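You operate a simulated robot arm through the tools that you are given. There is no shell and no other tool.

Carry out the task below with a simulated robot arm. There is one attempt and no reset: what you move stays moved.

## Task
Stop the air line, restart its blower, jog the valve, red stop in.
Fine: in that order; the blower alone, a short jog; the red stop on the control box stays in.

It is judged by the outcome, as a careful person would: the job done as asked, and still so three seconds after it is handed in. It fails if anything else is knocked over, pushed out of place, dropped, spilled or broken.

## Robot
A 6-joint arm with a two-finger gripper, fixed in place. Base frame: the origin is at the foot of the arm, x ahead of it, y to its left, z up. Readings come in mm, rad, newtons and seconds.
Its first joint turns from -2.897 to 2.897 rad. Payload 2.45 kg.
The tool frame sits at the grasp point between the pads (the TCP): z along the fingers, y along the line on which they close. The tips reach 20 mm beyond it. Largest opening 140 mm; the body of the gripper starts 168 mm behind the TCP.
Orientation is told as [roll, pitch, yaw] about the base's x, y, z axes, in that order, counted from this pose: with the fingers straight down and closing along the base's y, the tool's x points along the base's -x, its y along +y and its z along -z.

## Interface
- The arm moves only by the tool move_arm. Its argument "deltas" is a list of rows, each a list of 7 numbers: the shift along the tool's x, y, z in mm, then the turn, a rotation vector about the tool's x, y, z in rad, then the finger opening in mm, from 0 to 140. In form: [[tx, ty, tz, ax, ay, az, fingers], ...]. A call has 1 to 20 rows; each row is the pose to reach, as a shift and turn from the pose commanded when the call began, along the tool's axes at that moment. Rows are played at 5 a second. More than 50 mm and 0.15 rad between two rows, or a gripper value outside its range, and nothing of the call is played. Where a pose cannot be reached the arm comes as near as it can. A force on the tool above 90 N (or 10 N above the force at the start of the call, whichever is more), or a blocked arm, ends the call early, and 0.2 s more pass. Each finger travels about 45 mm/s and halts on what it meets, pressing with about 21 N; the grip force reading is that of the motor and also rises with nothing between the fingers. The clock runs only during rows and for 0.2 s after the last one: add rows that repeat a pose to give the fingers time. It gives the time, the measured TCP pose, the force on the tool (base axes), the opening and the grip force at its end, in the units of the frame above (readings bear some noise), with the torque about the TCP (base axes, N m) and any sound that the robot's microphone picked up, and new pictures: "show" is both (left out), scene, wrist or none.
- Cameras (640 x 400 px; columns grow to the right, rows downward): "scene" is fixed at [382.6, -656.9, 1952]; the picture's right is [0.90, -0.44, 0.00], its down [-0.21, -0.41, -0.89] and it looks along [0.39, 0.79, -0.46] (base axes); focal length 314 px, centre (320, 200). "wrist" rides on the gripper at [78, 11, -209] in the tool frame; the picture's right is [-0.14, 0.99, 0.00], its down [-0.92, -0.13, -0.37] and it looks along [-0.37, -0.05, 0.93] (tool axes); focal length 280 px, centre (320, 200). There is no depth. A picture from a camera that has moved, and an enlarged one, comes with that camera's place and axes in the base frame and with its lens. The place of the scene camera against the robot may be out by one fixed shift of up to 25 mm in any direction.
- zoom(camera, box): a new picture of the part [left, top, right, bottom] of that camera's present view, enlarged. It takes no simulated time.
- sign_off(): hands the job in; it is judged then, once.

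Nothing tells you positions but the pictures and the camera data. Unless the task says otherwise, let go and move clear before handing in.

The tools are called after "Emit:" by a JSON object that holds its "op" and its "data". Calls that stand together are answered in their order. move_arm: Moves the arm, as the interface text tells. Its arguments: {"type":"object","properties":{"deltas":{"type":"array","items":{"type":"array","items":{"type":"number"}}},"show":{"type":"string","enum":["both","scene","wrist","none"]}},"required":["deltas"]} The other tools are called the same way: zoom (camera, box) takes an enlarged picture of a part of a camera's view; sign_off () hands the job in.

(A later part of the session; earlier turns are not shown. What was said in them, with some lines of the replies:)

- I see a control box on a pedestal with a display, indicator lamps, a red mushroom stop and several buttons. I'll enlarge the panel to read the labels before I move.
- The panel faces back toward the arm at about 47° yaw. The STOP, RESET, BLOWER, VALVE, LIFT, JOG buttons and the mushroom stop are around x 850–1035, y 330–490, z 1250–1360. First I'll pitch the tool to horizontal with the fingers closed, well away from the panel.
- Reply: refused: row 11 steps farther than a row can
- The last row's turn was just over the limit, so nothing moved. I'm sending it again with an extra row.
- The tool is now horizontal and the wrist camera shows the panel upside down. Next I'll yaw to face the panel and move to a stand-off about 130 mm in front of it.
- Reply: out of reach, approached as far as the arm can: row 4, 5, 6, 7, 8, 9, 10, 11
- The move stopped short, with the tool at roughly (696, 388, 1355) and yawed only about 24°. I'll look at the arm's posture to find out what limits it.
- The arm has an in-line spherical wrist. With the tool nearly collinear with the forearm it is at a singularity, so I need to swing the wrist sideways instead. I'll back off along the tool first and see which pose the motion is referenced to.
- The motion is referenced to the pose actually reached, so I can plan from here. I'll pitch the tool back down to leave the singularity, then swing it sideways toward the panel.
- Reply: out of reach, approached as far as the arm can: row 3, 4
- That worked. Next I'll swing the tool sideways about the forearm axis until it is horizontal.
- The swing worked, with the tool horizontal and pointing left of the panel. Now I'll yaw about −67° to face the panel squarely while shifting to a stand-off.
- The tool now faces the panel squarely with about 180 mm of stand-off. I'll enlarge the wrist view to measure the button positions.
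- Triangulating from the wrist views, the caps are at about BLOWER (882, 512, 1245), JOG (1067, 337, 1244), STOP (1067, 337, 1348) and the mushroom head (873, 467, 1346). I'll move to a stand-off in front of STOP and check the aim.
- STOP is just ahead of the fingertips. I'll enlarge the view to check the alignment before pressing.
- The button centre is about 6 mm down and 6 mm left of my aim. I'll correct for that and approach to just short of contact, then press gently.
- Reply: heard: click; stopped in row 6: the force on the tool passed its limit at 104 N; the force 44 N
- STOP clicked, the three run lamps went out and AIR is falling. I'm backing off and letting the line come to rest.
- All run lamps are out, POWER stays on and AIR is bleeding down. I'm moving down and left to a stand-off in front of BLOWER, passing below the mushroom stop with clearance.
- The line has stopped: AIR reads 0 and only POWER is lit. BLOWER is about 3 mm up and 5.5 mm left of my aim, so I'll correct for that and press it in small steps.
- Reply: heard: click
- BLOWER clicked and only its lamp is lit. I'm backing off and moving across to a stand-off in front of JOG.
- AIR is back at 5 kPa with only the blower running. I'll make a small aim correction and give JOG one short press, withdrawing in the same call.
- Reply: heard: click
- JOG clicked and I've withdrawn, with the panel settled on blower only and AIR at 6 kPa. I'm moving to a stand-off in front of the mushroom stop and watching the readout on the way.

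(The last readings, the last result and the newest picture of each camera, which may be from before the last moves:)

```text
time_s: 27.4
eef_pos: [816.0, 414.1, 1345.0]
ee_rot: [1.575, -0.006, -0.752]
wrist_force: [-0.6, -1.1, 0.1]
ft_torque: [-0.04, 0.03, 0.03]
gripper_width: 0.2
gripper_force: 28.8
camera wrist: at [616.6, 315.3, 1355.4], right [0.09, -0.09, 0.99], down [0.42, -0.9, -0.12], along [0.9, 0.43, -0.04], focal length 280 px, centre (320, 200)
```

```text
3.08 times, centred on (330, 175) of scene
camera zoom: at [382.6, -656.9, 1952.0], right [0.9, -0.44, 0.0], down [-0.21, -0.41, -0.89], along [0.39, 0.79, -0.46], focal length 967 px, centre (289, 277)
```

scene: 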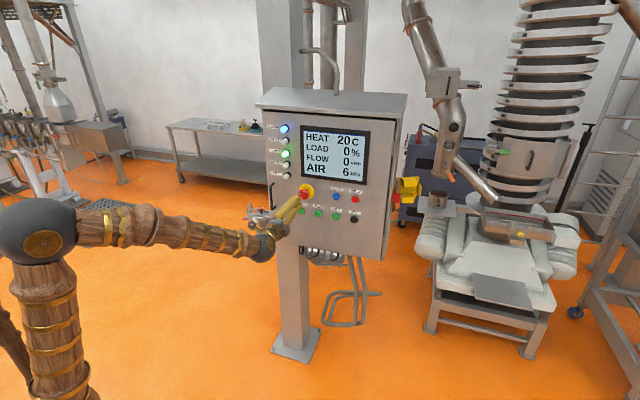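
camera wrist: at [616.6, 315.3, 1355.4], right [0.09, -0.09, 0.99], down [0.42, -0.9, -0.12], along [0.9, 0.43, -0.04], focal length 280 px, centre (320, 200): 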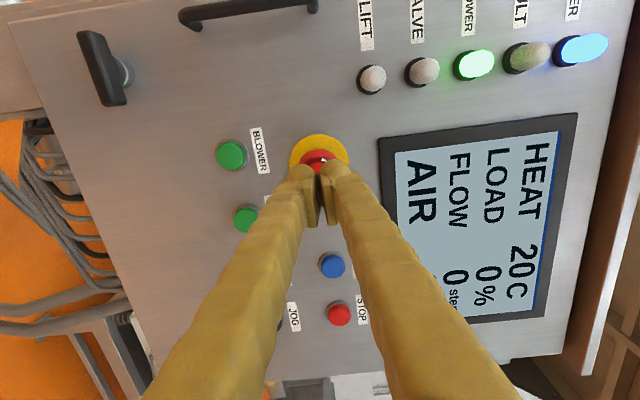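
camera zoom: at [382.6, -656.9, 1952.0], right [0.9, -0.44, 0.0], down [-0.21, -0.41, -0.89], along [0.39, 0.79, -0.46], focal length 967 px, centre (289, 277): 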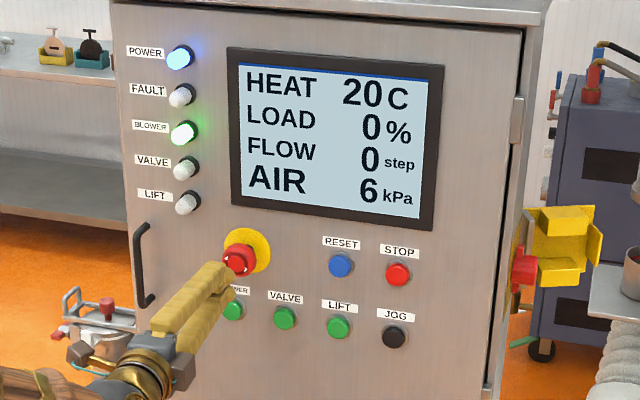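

The readout hasn't changed since the jog, so I'd like other evidence of what JOG did before I press the latching stop. I'll look at the machinery itself.

Emit:
{"op": "zoom", "data": {"camera": "scene", "box": [385, 0, 625, 150]}}

Emit:
{"op": "zoom", "data": {"camera": "scene", "box": [380, 120, 600, 260]}}

Emit:
{"op": "zoom", "data": {"camera": "scene", "box": [0, 0, 160, 200]}}

Emit:
{"op": "zoom", "data": {"camera": "scene", "box": [230, 190, 390, 300]}}

```text
2.67 times, centred on (505, 75) of scene
camera zoom: at [382.6, -656.9, 1952.0], right [0.9, -0.44, 0.0], down [-0.21, -0.41, -0.89], along [0.39, 0.79, -0.46], focal length 838 px, centre (-173, 533)
```

zoom: 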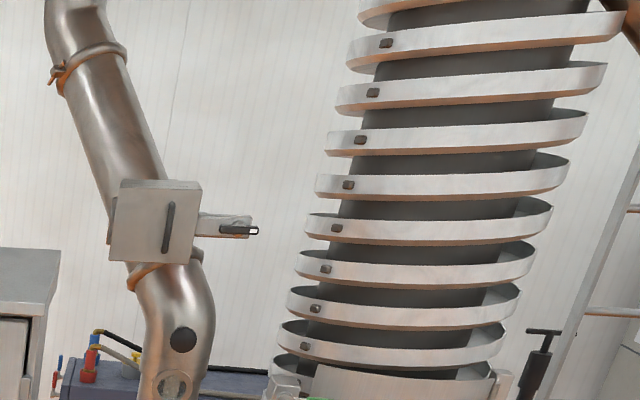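

```text
2.86 times, centred on (490, 190) of scene
camera zoom: at [382.6, -656.9, 1952.0], right [0.9, -0.44, 0.0], down [-0.21, -0.41, -0.89], along [0.39, 0.79, -0.46], focal length 898 px, centre (-166, 229)
```

zoom: 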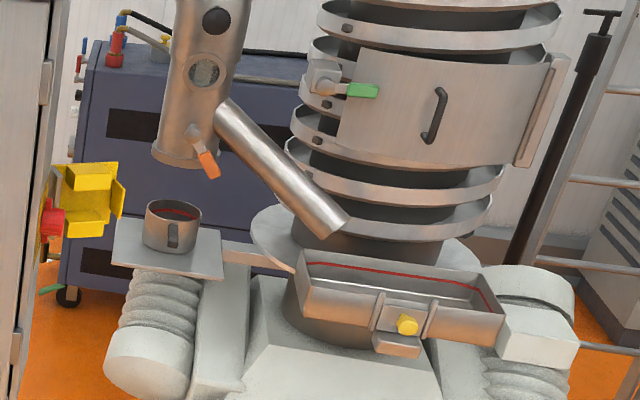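

```text
2.00 times, centred on (80, 100) of scene
camera zoom: at [382.6, -656.9, 1952.0], right [0.9, -0.44, 0.0], down [-0.21, -0.41, -0.89], along [0.39, 0.79, -0.46], focal length 629 px, centre (800, 400)
```

zoom: 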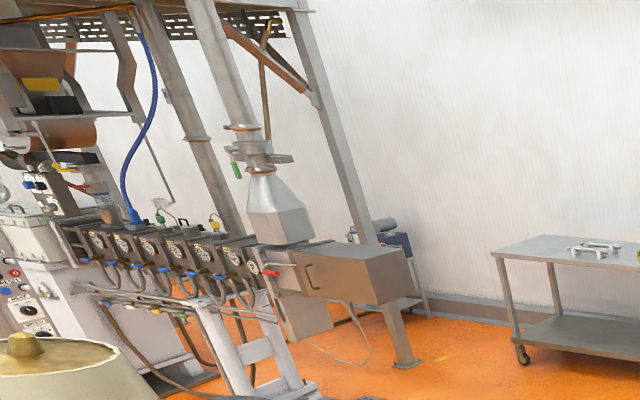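

```text
3.64 times, centred on (310, 245) of scene
camera zoom: at [382.6, -656.9, 1952.0], right [0.9, -0.44, 0.0], down [-0.21, -0.41, -0.89], along [0.39, 0.79, -0.46], focal length 1143 px, centre (356, 36)
```

zoom: 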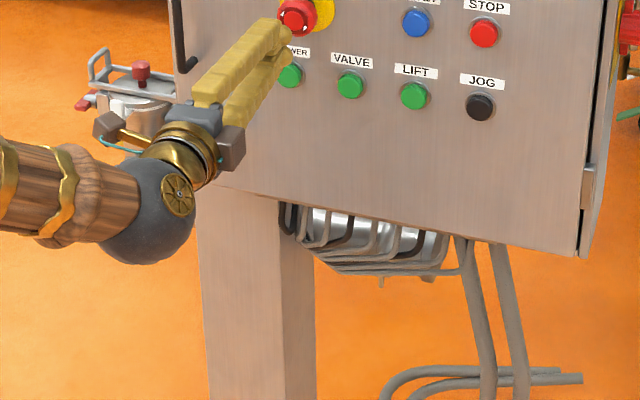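

My first JOG tap was only about 0.2 s at depth, and the readout still shows 0 step, so I can't say the valve moved. Before latching the stop I'll return to JOG and give one short press with a picture taken while it is held.

Emit:
{"op": "move_arm", "data": {"deltas": [[-37.9, -17, 0, 0, 0, 0, 0], [-75.8, -34.1, 0, 0, 0, 0, 0], [-113.7, -51.1, 0, 0, 0, 0, 0], [-151.6, -68.2, 0, 0, 0, 0, 0], [-189.5, -85.2, 0, 0, 0, 0, 0], [-227.4, -102.3, 0, 0, 0, 0, 0], [-227.4, -102.3, 15, 0, 0, 0, 0], [-227.4, -102.3, 15, 0, 0, 0, 0], [-227.4, -102.3, 15, 0, 0, 0, 0]]}}

Emit:
{"op": "zoom", "data": {"camera": "wrist", "box": [270, 130, 370, 192]}}

Emit:
{"op": "zoom", "data": {"camera": "scene", "box": [400, 130, 500, 230]}}

```text
time_s: 29.4
eef_pos: [993.4, 268.8, 1246.4]
ee_rot: [1.575, -0.007, -0.754]
wrist_force: [-0.2, -0.7, 0.3]
ft_torque: [-0.01, -0.05, 0.02]
gripper_width: 0.0
gripper_force: 29.4
camera wrist: at [794.0, 169.4, 1255.2], right [0.09, -0.09, 0.99], down [0.42, -0.9, -0.12], along [0.9, 0.43, -0.04], focal length 280 px, centre (320, 200)
```

scene: 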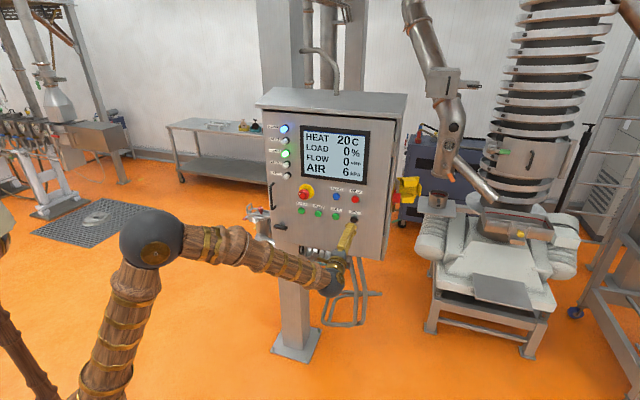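
wrist: 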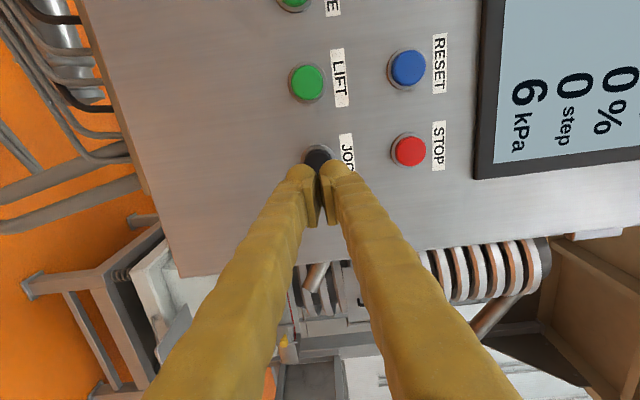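

```text
6.40 times, centred on (320, 161) of wrist
camera zoom: at [794.0, 169.4, 1255.2], right [0.09, -0.09, 0.99], down [0.42, -0.9, -0.12], along [0.9, 0.43, -0.04], focal length 1794 px, centre (320, 450)
```

zoom: 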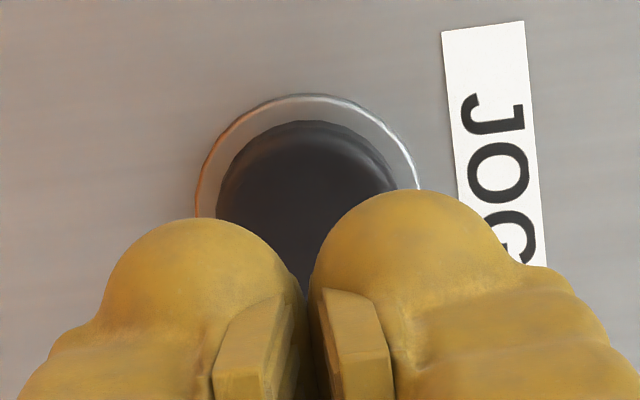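

```text
4.00 times, centred on (450, 180) of scene
camera zoom: at [382.6, -656.9, 1952.0], right [0.9, -0.44, 0.0], down [-0.21, -0.41, -0.89], along [0.39, 0.79, -0.46], focal length 1258 px, centre (-200, 280)
```

zoom: 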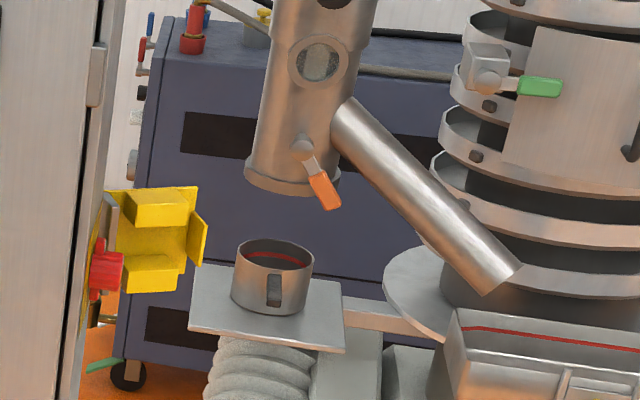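

I'm back at the same spot in front of JOG. I'll press it briefly and take the picture while it is held.

Emit:
{"op": "move_arm", "data": {"deltas": [[2.5, -1, 30, 0, 0, 0, 0], [2.5, -1, 55, 0, 0, 0, 0], [2.5, -1, 65, 0, 0, 0, 0], [2.5, -1, 70, 0, 0, 0, 0], [2.5, -1, 74, 0, 0, 0, 0], [2.5, -1, 76.5, 0, 0, 0, 0]]}}

Emit:
{"op": "zoom", "data": {"camera": "scene", "box": [255, 110, 405, 240]}}

Emit:
{"op": "zoom", "data": {"camera": "scene", "box": [400, 130, 500, 230]}}

```text
time_s: 30.8
eef_pos: [1044.7, 326.4, 1245.0]
ee_rot: [1.576, -0.004, -0.752]
wrist_force: [-34.0, -18.3, -2.3]
ft_torque: [-0.09, 0.1, -0.11]
gripper_width: 6.1
gripper_force: 29.4
heard: click
camera wrist: at [845.2, 226.5, 1254.8], right [0.09, -0.09, 0.99], down [0.42, -0.9, -0.12], along [0.9, 0.43, -0.04], focal length 280 px, centre (320, 200)
```

scene: 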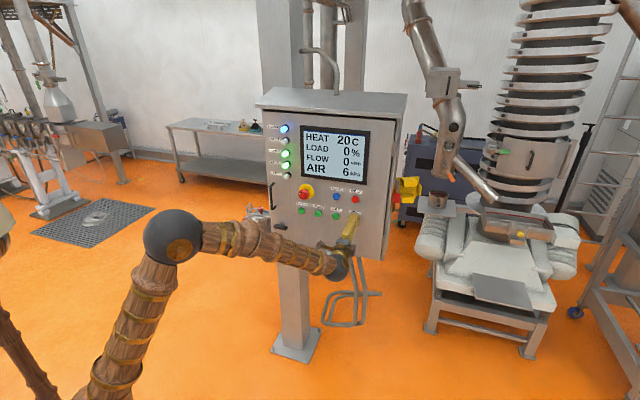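
wrist: 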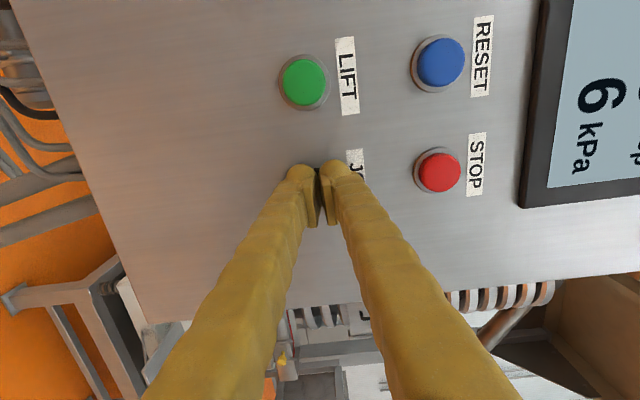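

```text
3.08 times, centred on (330, 175) of scene
camera zoom: at [382.6, -656.9, 1952.0], right [0.9, -0.44, 0.0], down [-0.21, -0.41, -0.89], along [0.39, 0.79, -0.46], focal length 967 px, centre (289, 277)
```

zoom: 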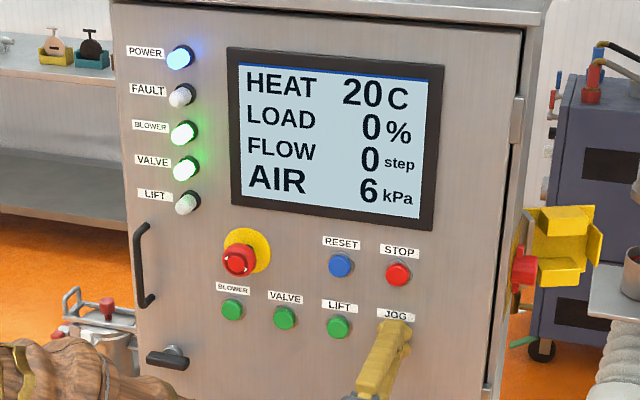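

```text
4.00 times, centred on (450, 180) of scene
camera zoom: at [382.6, -656.9, 1952.0], right [0.9, -0.44, 0.0], down [-0.21, -0.41, -0.89], along [0.39, 0.79, -0.46], focal length 1258 px, centre (-200, 280)
```

zoom: 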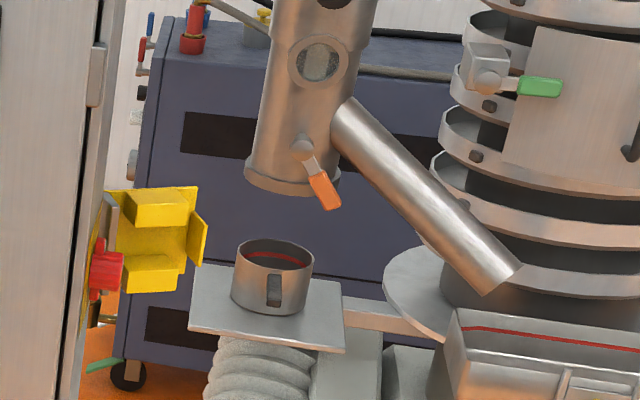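

The VALVE lamp lights while JOG is held, so the valve is jogging with only the blower on beside it. I'm releasing straight away to keep it short.

Emit:
{"op": "move_arm", "data": {"deltas": [[0, 0, -45, 0, 0, 0, 0], [0, 0, -75, 0, 0, 0, 0], [0, 0, -90, 0, 0, 0, 0]]}}

Emit:
{"op": "zoom", "data": {"camera": "scene", "box": [255, 110, 405, 240]}}

```text
time_s: 31.6
eef_pos: [985.9, 259.5, 1245.1]
ee_rot: [1.577, -0.006, -0.753]
wrist_force: [-0.4, 0.8, -0.5]
ft_torque: [0.01, 0.01, 0.03]
gripper_width: 0.0
gripper_force: 29.5
camera wrist: at [785.5, 160.8, 1253.2], right [0.09, -0.09, 0.99], down [0.42, -0.9, -0.13], along [0.9, 0.43, -0.04], focal length 280 px, centre (320, 200)
```

scene: 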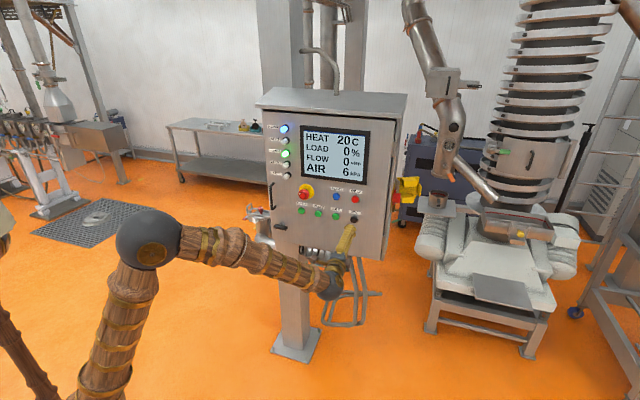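
wrist: 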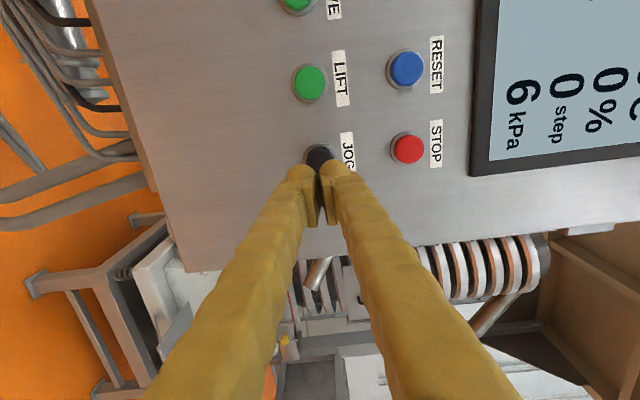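

```text
3.08 times, centred on (330, 175) of scene
camera zoom: at [382.6, -656.9, 1952.0], right [0.9, -0.44, 0.0], down [-0.21, -0.41, -0.89], along [0.39, 0.79, -0.46], focal length 967 px, centre (289, 277)
```

zoom: 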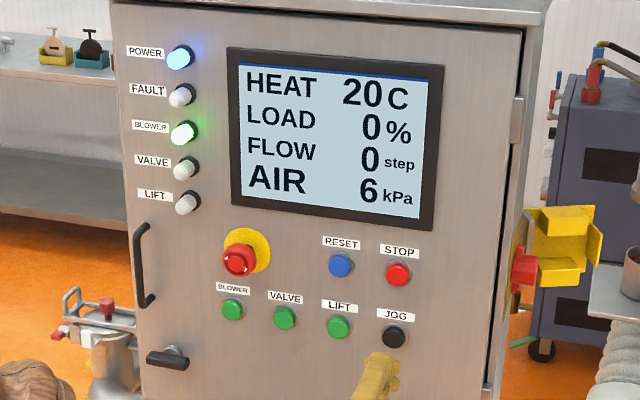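

After release only BLOWER is lit again. I'm going back to the stand-off in front of the mushroom stop.

Emit:
{"op": "move_arm", "data": {"deltas": [[38.6, 16.9, -3, 0, 0, 0, 0], [77.2, 33.8, -3, 0, 0, 0, 0], [115.8, 50.7, -3, 0, 0, 0, 0], [154.4, 67.6, -3, 0, 0, 0, 0], [193, 84.5, -3, 0, 0, 0, 0], [231.5, 101.3, -3, 0, 0, 0, 0], [231.5, 101.3, -3, 0, 0, 0, 0]]}}

Emit:
{"op": "zoom", "data": {"camera": "wrist", "box": [260, 110, 380, 185]}}

Emit:
{"op": "zoom", "data": {"camera": "scene", "box": [255, 110, 405, 240]}}

```text
time_s: 33.2
eef_pos: [813.3, 415.9, 1345.7]
ee_rot: [1.575, -0.006, -0.753]
wrist_force: [-0.1, 0.0, 1.3]
ft_torque: [-0.01, -0.02, 0.03]
gripper_width: 0.0
gripper_force: 29.6
camera wrist: at [613.4, 315.8, 1354.3], right [0.09, -0.09, 0.99], down [0.42, -0.9, -0.12], along [0.9, 0.43, -0.04], focal length 280 px, centre (320, 200)
```

scene: 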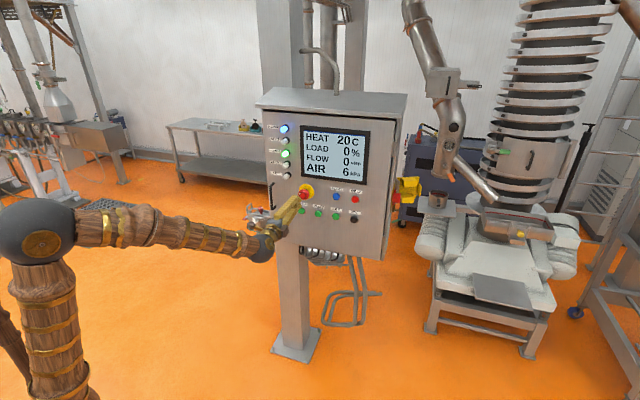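
wrist: 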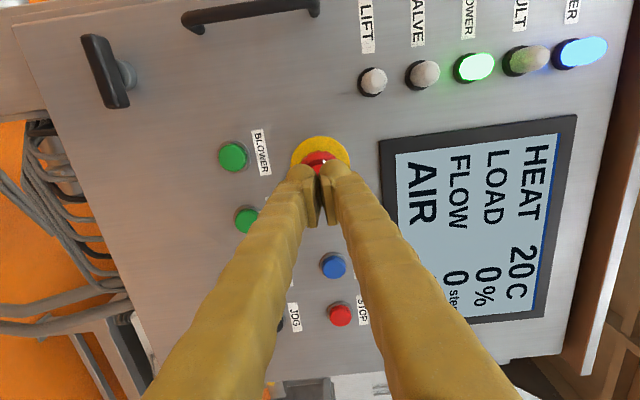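

```text
5.33 times, centred on (320, 148) of wrist
camera zoom: at [613.4, 315.8, 1354.3], right [0.09, -0.09, 0.99], down [0.42, -0.9, -0.12], along [0.9, 0.43, -0.04], focal length 1495 px, centre (320, 480)
```

zoom: 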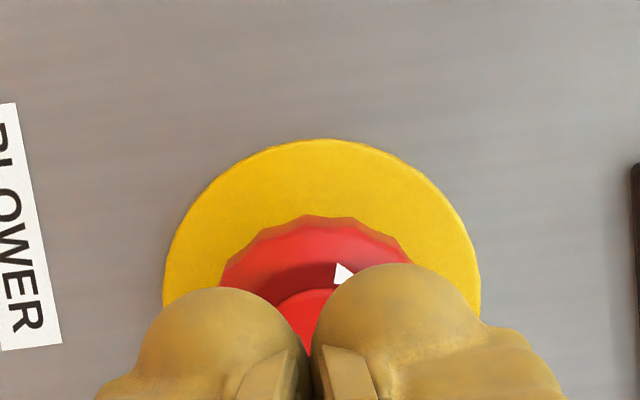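

```text
3.08 times, centred on (330, 175) of scene
camera zoom: at [382.6, -656.9, 1952.0], right [0.9, -0.44, 0.0], down [-0.21, -0.41, -0.89], along [0.39, 0.79, -0.46], focal length 967 px, centre (289, 277)
```

zoom: 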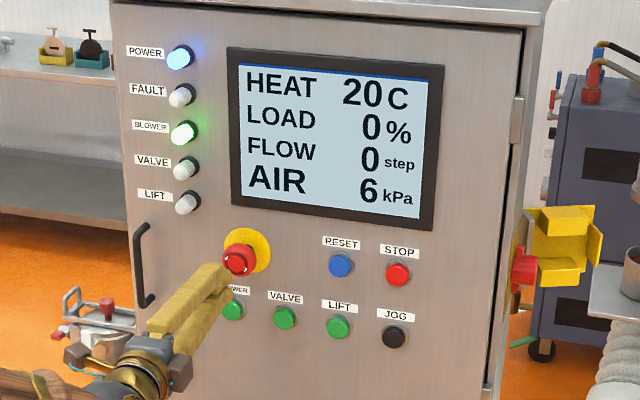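

The mushroom is centred on the fingertips. I'll press it straight in with small steps until it latches.

Emit:
{"op": "move_arm", "data": {"deltas": [[0, 0.5, 25, 0, 0, 0, 0], [0, 0.5, 45, 0, 0, 0, 0], [0, 0.5, 51, 0, 0, 0, 0], [0, 0.5, 54, 0, 0, 0, 0], [0, 0.5, 57, 0, 0, 0, 0], [0, 0.5, 59, 0, 0, 0, 0], [0, 0.5, 61, 0, 0, 0, 0], [0, 0.5, 63, 0, 0, 0, 0], [0, 0.5, 65, 0, 0, 0, 0], [0, 0.5, 67, 0, 0, 0, 0]]}}

Emit:
{"op": "zoom", "data": {"camera": "scene", "box": [255, 110, 405, 240]}}

```text
time_s: 35.4
eef_pos: [858.2, 463.5, 1345.1]
ee_rot: [1.576, -0.004, -0.752]
wrist_force: [-35.5, -32.0, -2.7]
ft_torque: [-0.17, 0.08, -0.33]
gripper_width: 5.9
gripper_force: 29.3
heard: click
camera wrist: at [658.1, 364.9, 1354.6], right [0.09, -0.09, 0.99], down [0.42, -0.9, -0.13], along [0.9, 0.43, -0.04], focal length 280 px, centre (320, 200)
```

scene: 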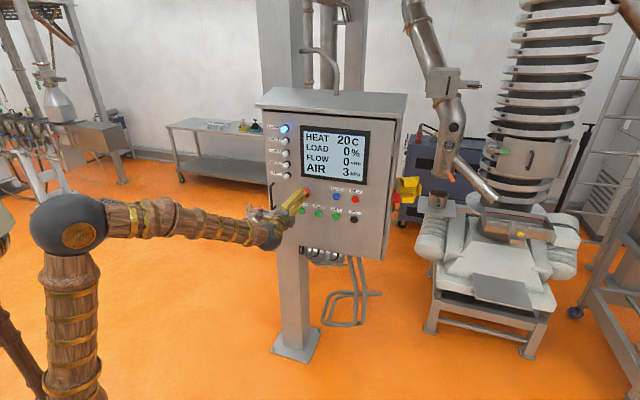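
wrist: 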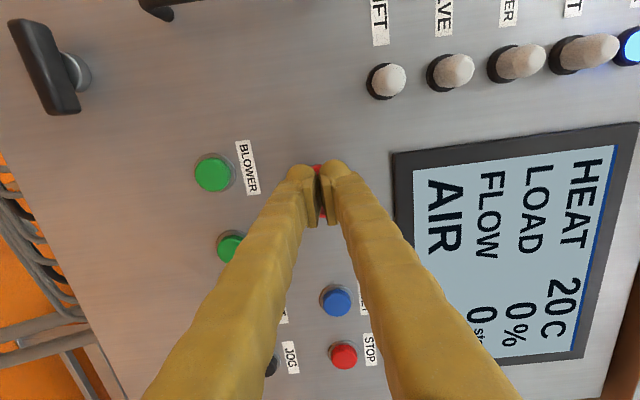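

```text
3.08 times, centred on (330, 175) of scene
camera zoom: at [382.6, -656.9, 1952.0], right [0.9, -0.44, 0.0], down [-0.21, -0.41, -0.89], along [0.39, 0.79, -0.46], focal length 967 px, centre (289, 277)
```

zoom: 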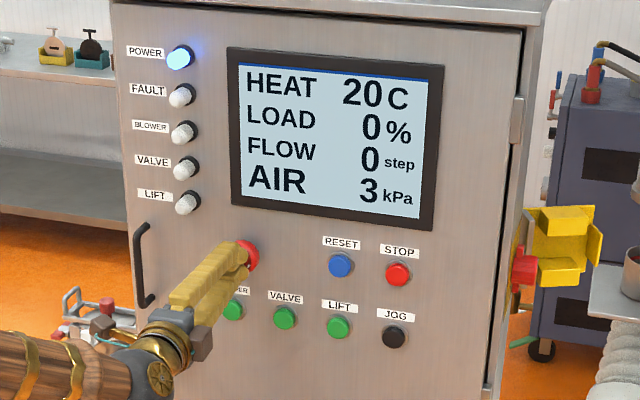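

The stop clicked, the blower lamp went out and AIR is falling. I'll withdraw straight back and check that the head stays in.

Emit:
{"op": "move_arm", "data": {"deltas": [[0, 0, -15, 0, 0, 0, 0], [0, 0, -55, 0, 0, 0, 0], [0, 0, -100, 0, 0, 0, 0], [0, 0, -140, 0, 0, 0, 0], [0, 0, -180, 0, 0, 0, 0], [0, -40, -200, 0, 0, 0, 0], [0, -80, -200, 0, 0, 0, 0], [0, -80, -200, 0, 0, 0, 0]]}}

Emit:
{"op": "zoom", "data": {"camera": "scene", "box": [255, 110, 405, 240]}}

Emit:
{"op": "zoom", "data": {"camera": "scene", "box": [290, 175, 370, 225]}}

```text
time_s: 37.2
eef_pos: [723.6, 316.8, 1262.4]
ee_rot: [1.576, -0.007, -0.752]
wrist_force: [1.0, -0.3, 0.2]
ft_torque: [-0.03, 0.0, 0.03]
gripper_width: 0.0
gripper_force: 29.8
camera wrist: at [523.4, 218.2, 1272.6], right [0.09, -0.09, 0.99], down [0.42, -0.9, -0.12], along [0.9, 0.43, -0.04], focal length 280 px, centre (320, 200)
```

scene: 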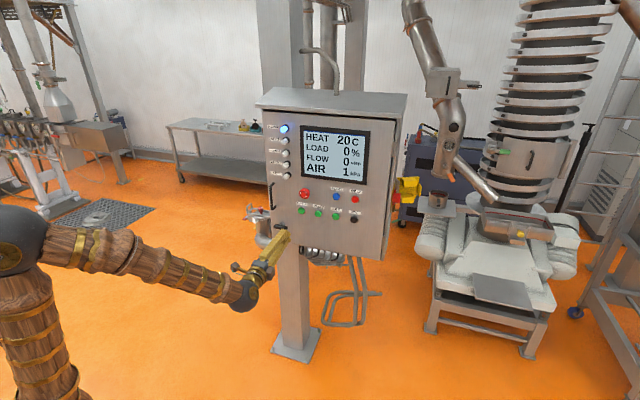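
wrist: 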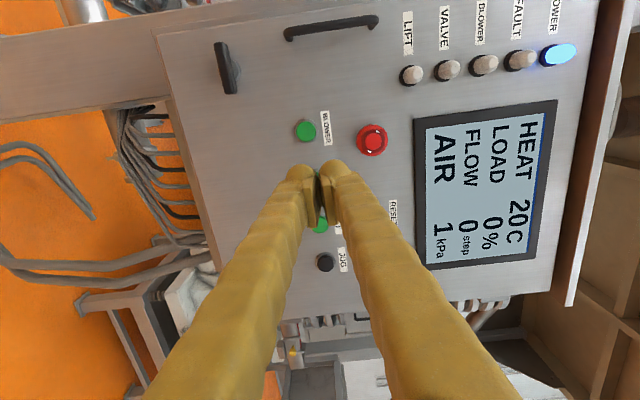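

```text
3.08 times, centred on (330, 175) of scene
camera zoom: at [382.6, -656.9, 1952.0], right [0.9, -0.44, 0.0], down [-0.21, -0.41, -0.89], along [0.39, 0.79, -0.46], focal length 967 px, centre (289, 277)
```

zoom: 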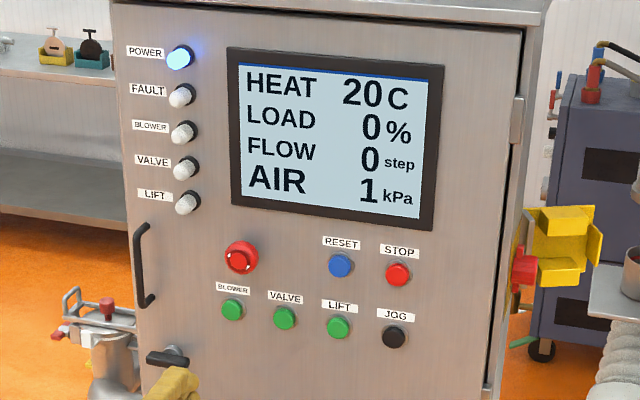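

```text
8.00 times, centred on (330, 200) of scene
camera zoom: at [382.6, -656.9, 1952.0], right [0.9, -0.44, 0.0], down [-0.21, -0.41, -0.89], along [0.39, 0.79, -0.46], focal length 2515 px, centre (240, 200)
```

zoom: 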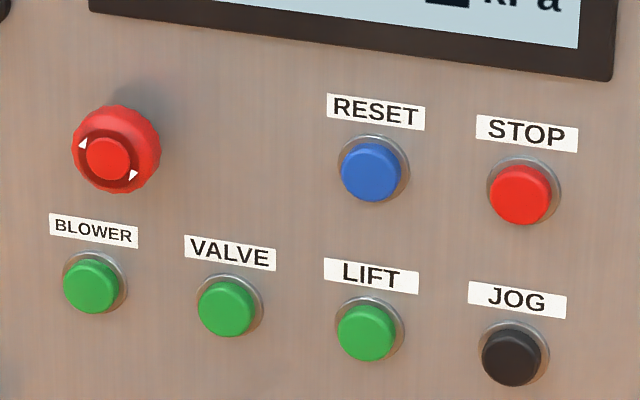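

The mushroom head stays in and all run lamps are out. The yellow collar is no longer visible behind the head, so I'll check that nothing fell and wait a moment to confirm the stop stays in.

Emit:
{"op": "move_arm", "data": {"deltas": [[0, 0, -30, 0, 0, 0, 0], [0, 0, -50, 0, 0, 0, 0], [0, 0, -50, 0, 0, 0, 0], [0, 0, -50, 0, 0, 0, 0], [0, 0, -50, 0, 0, 0, 0], [0, 0, -50, 0, 0, 0, 0], [0, 0, -50, 0, 0, 0, 0], [0, 0, -50, 0, 0, 0, 0], [0, 0, -50, 0, 0, 0, 0], [0, 0, -50, 0, 0, 0, 0]]}}

Emit:
{"op": "zoom", "data": {"camera": "scene", "box": [255, 110, 405, 240]}}

Emit:
{"op": "zoom", "data": {"camera": "scene", "box": [190, 220, 430, 400]}}

Emit:
{"op": "zoom", "data": {"camera": "wrist", "box": [280, 80, 440, 180]}}

```text
time_s: 39.4
eef_pos: [689.4, 283.2, 1265.7]
ee_rot: [1.576, -0.008, -0.753]
wrist_force: [0.5, -0.1, 0.0]
ft_torque: [0.01, -0.01, 0.0]
gripper_width: 0.1
gripper_force: 29.6
camera wrist: at [489.4, 183.6, 1274.2], right [0.09, -0.09, 0.99], down [0.42, -0.9, -0.12], along [0.9, 0.43, -0.04], focal length 280 px, centre (320, 200)
```

scene: 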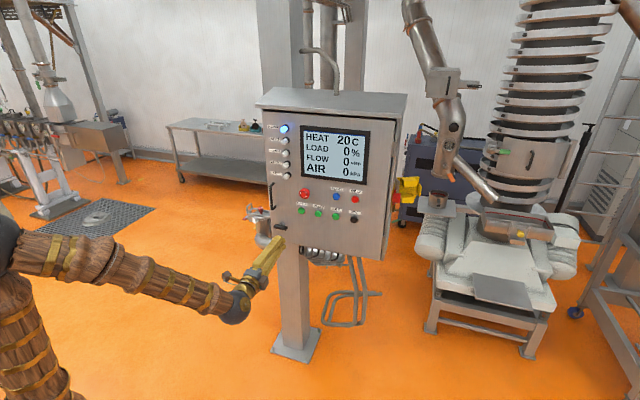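
wrist: 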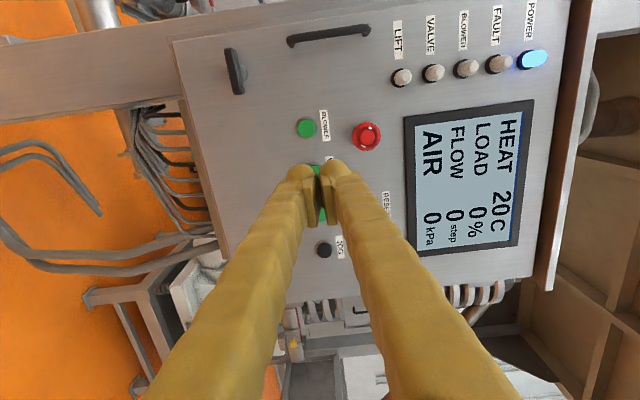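

```text
3.08 times, centred on (330, 175) of scene
camera zoom: at [382.6, -656.9, 1952.0], right [0.9, -0.44, 0.0], down [-0.21, -0.41, -0.89], along [0.39, 0.79, -0.46], focal length 967 px, centre (289, 277)
```

zoom: 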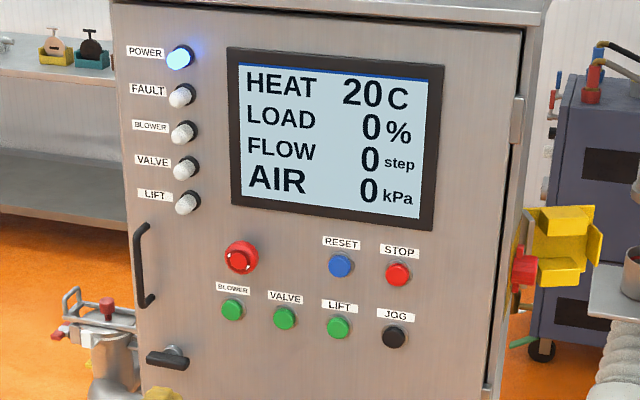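

```text
2.22 times, centred on (310, 310) of scene
camera zoom: at [382.6, -656.9, 1952.0], right [0.9, -0.44, 0.0], down [-0.21, -0.41, -0.89], along [0.39, 0.79, -0.46], focal length 699 px, centre (342, -44)
```

zoom: 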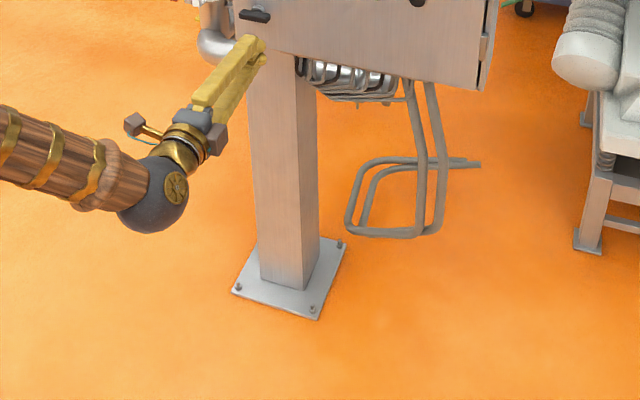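

```text
4.00 times, centred on (360, 130) of wrist
camera zoom: at [489.4, 183.6, 1274.2], right [0.09, -0.09, 0.99], down [0.42, -0.9, -0.12], along [0.9, 0.43, -0.04], focal length 1122 px, centre (160, 480)
```

zoom: 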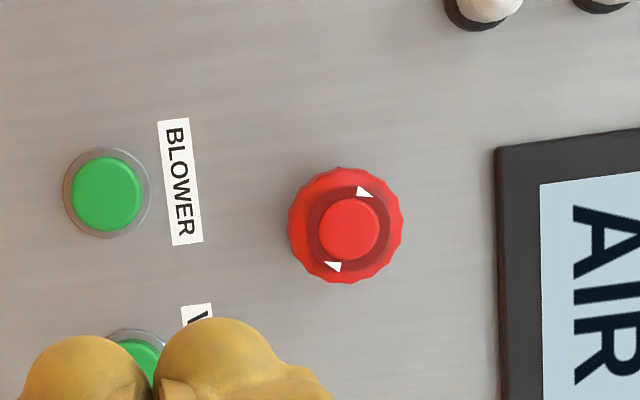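

Everything is settled: the red stop is latched in, all run lamps are out, AIR is 0, nothing is on the floor and the arm is clear. The thin yellow collar seems to have gone into the panel with the head. I'm handing in.

Emit:
{"op": "sign_off", "data": {}}

```text
The job is handed in.
```

The job is handed in. I did all four steps in the order you asked, but I jogged the valve twice instead of once.

1. **Stop the air line:** I pressed STOP. The blower, valve and lift lamps went out and AIR fell to 0 kPa.
2. **Restart the blower:** I pressed BLOWER. Only its lamp came on, and AIR rose back to 6 kPa.
3. **Jog the valve:** The first press on JOG was very brief. It clicked, but I couldn't see that the valve had moved, so I gave a second short press. The VALVE lamp came on while I held it and went out when I let go. FLOW read 0 step throughout.
4. **Red stop in:** I pushed the mushroom stop until it clicked, and the blower went off. About four seconds later it was still in and AIR was at 0 kPa.

The yellow collar behind the red stop is no longer visible. It appears to have gone into the panel with the head, and I saw nothing on the floor. The arm is clear of the panel, and I saw nothing else disturbed.
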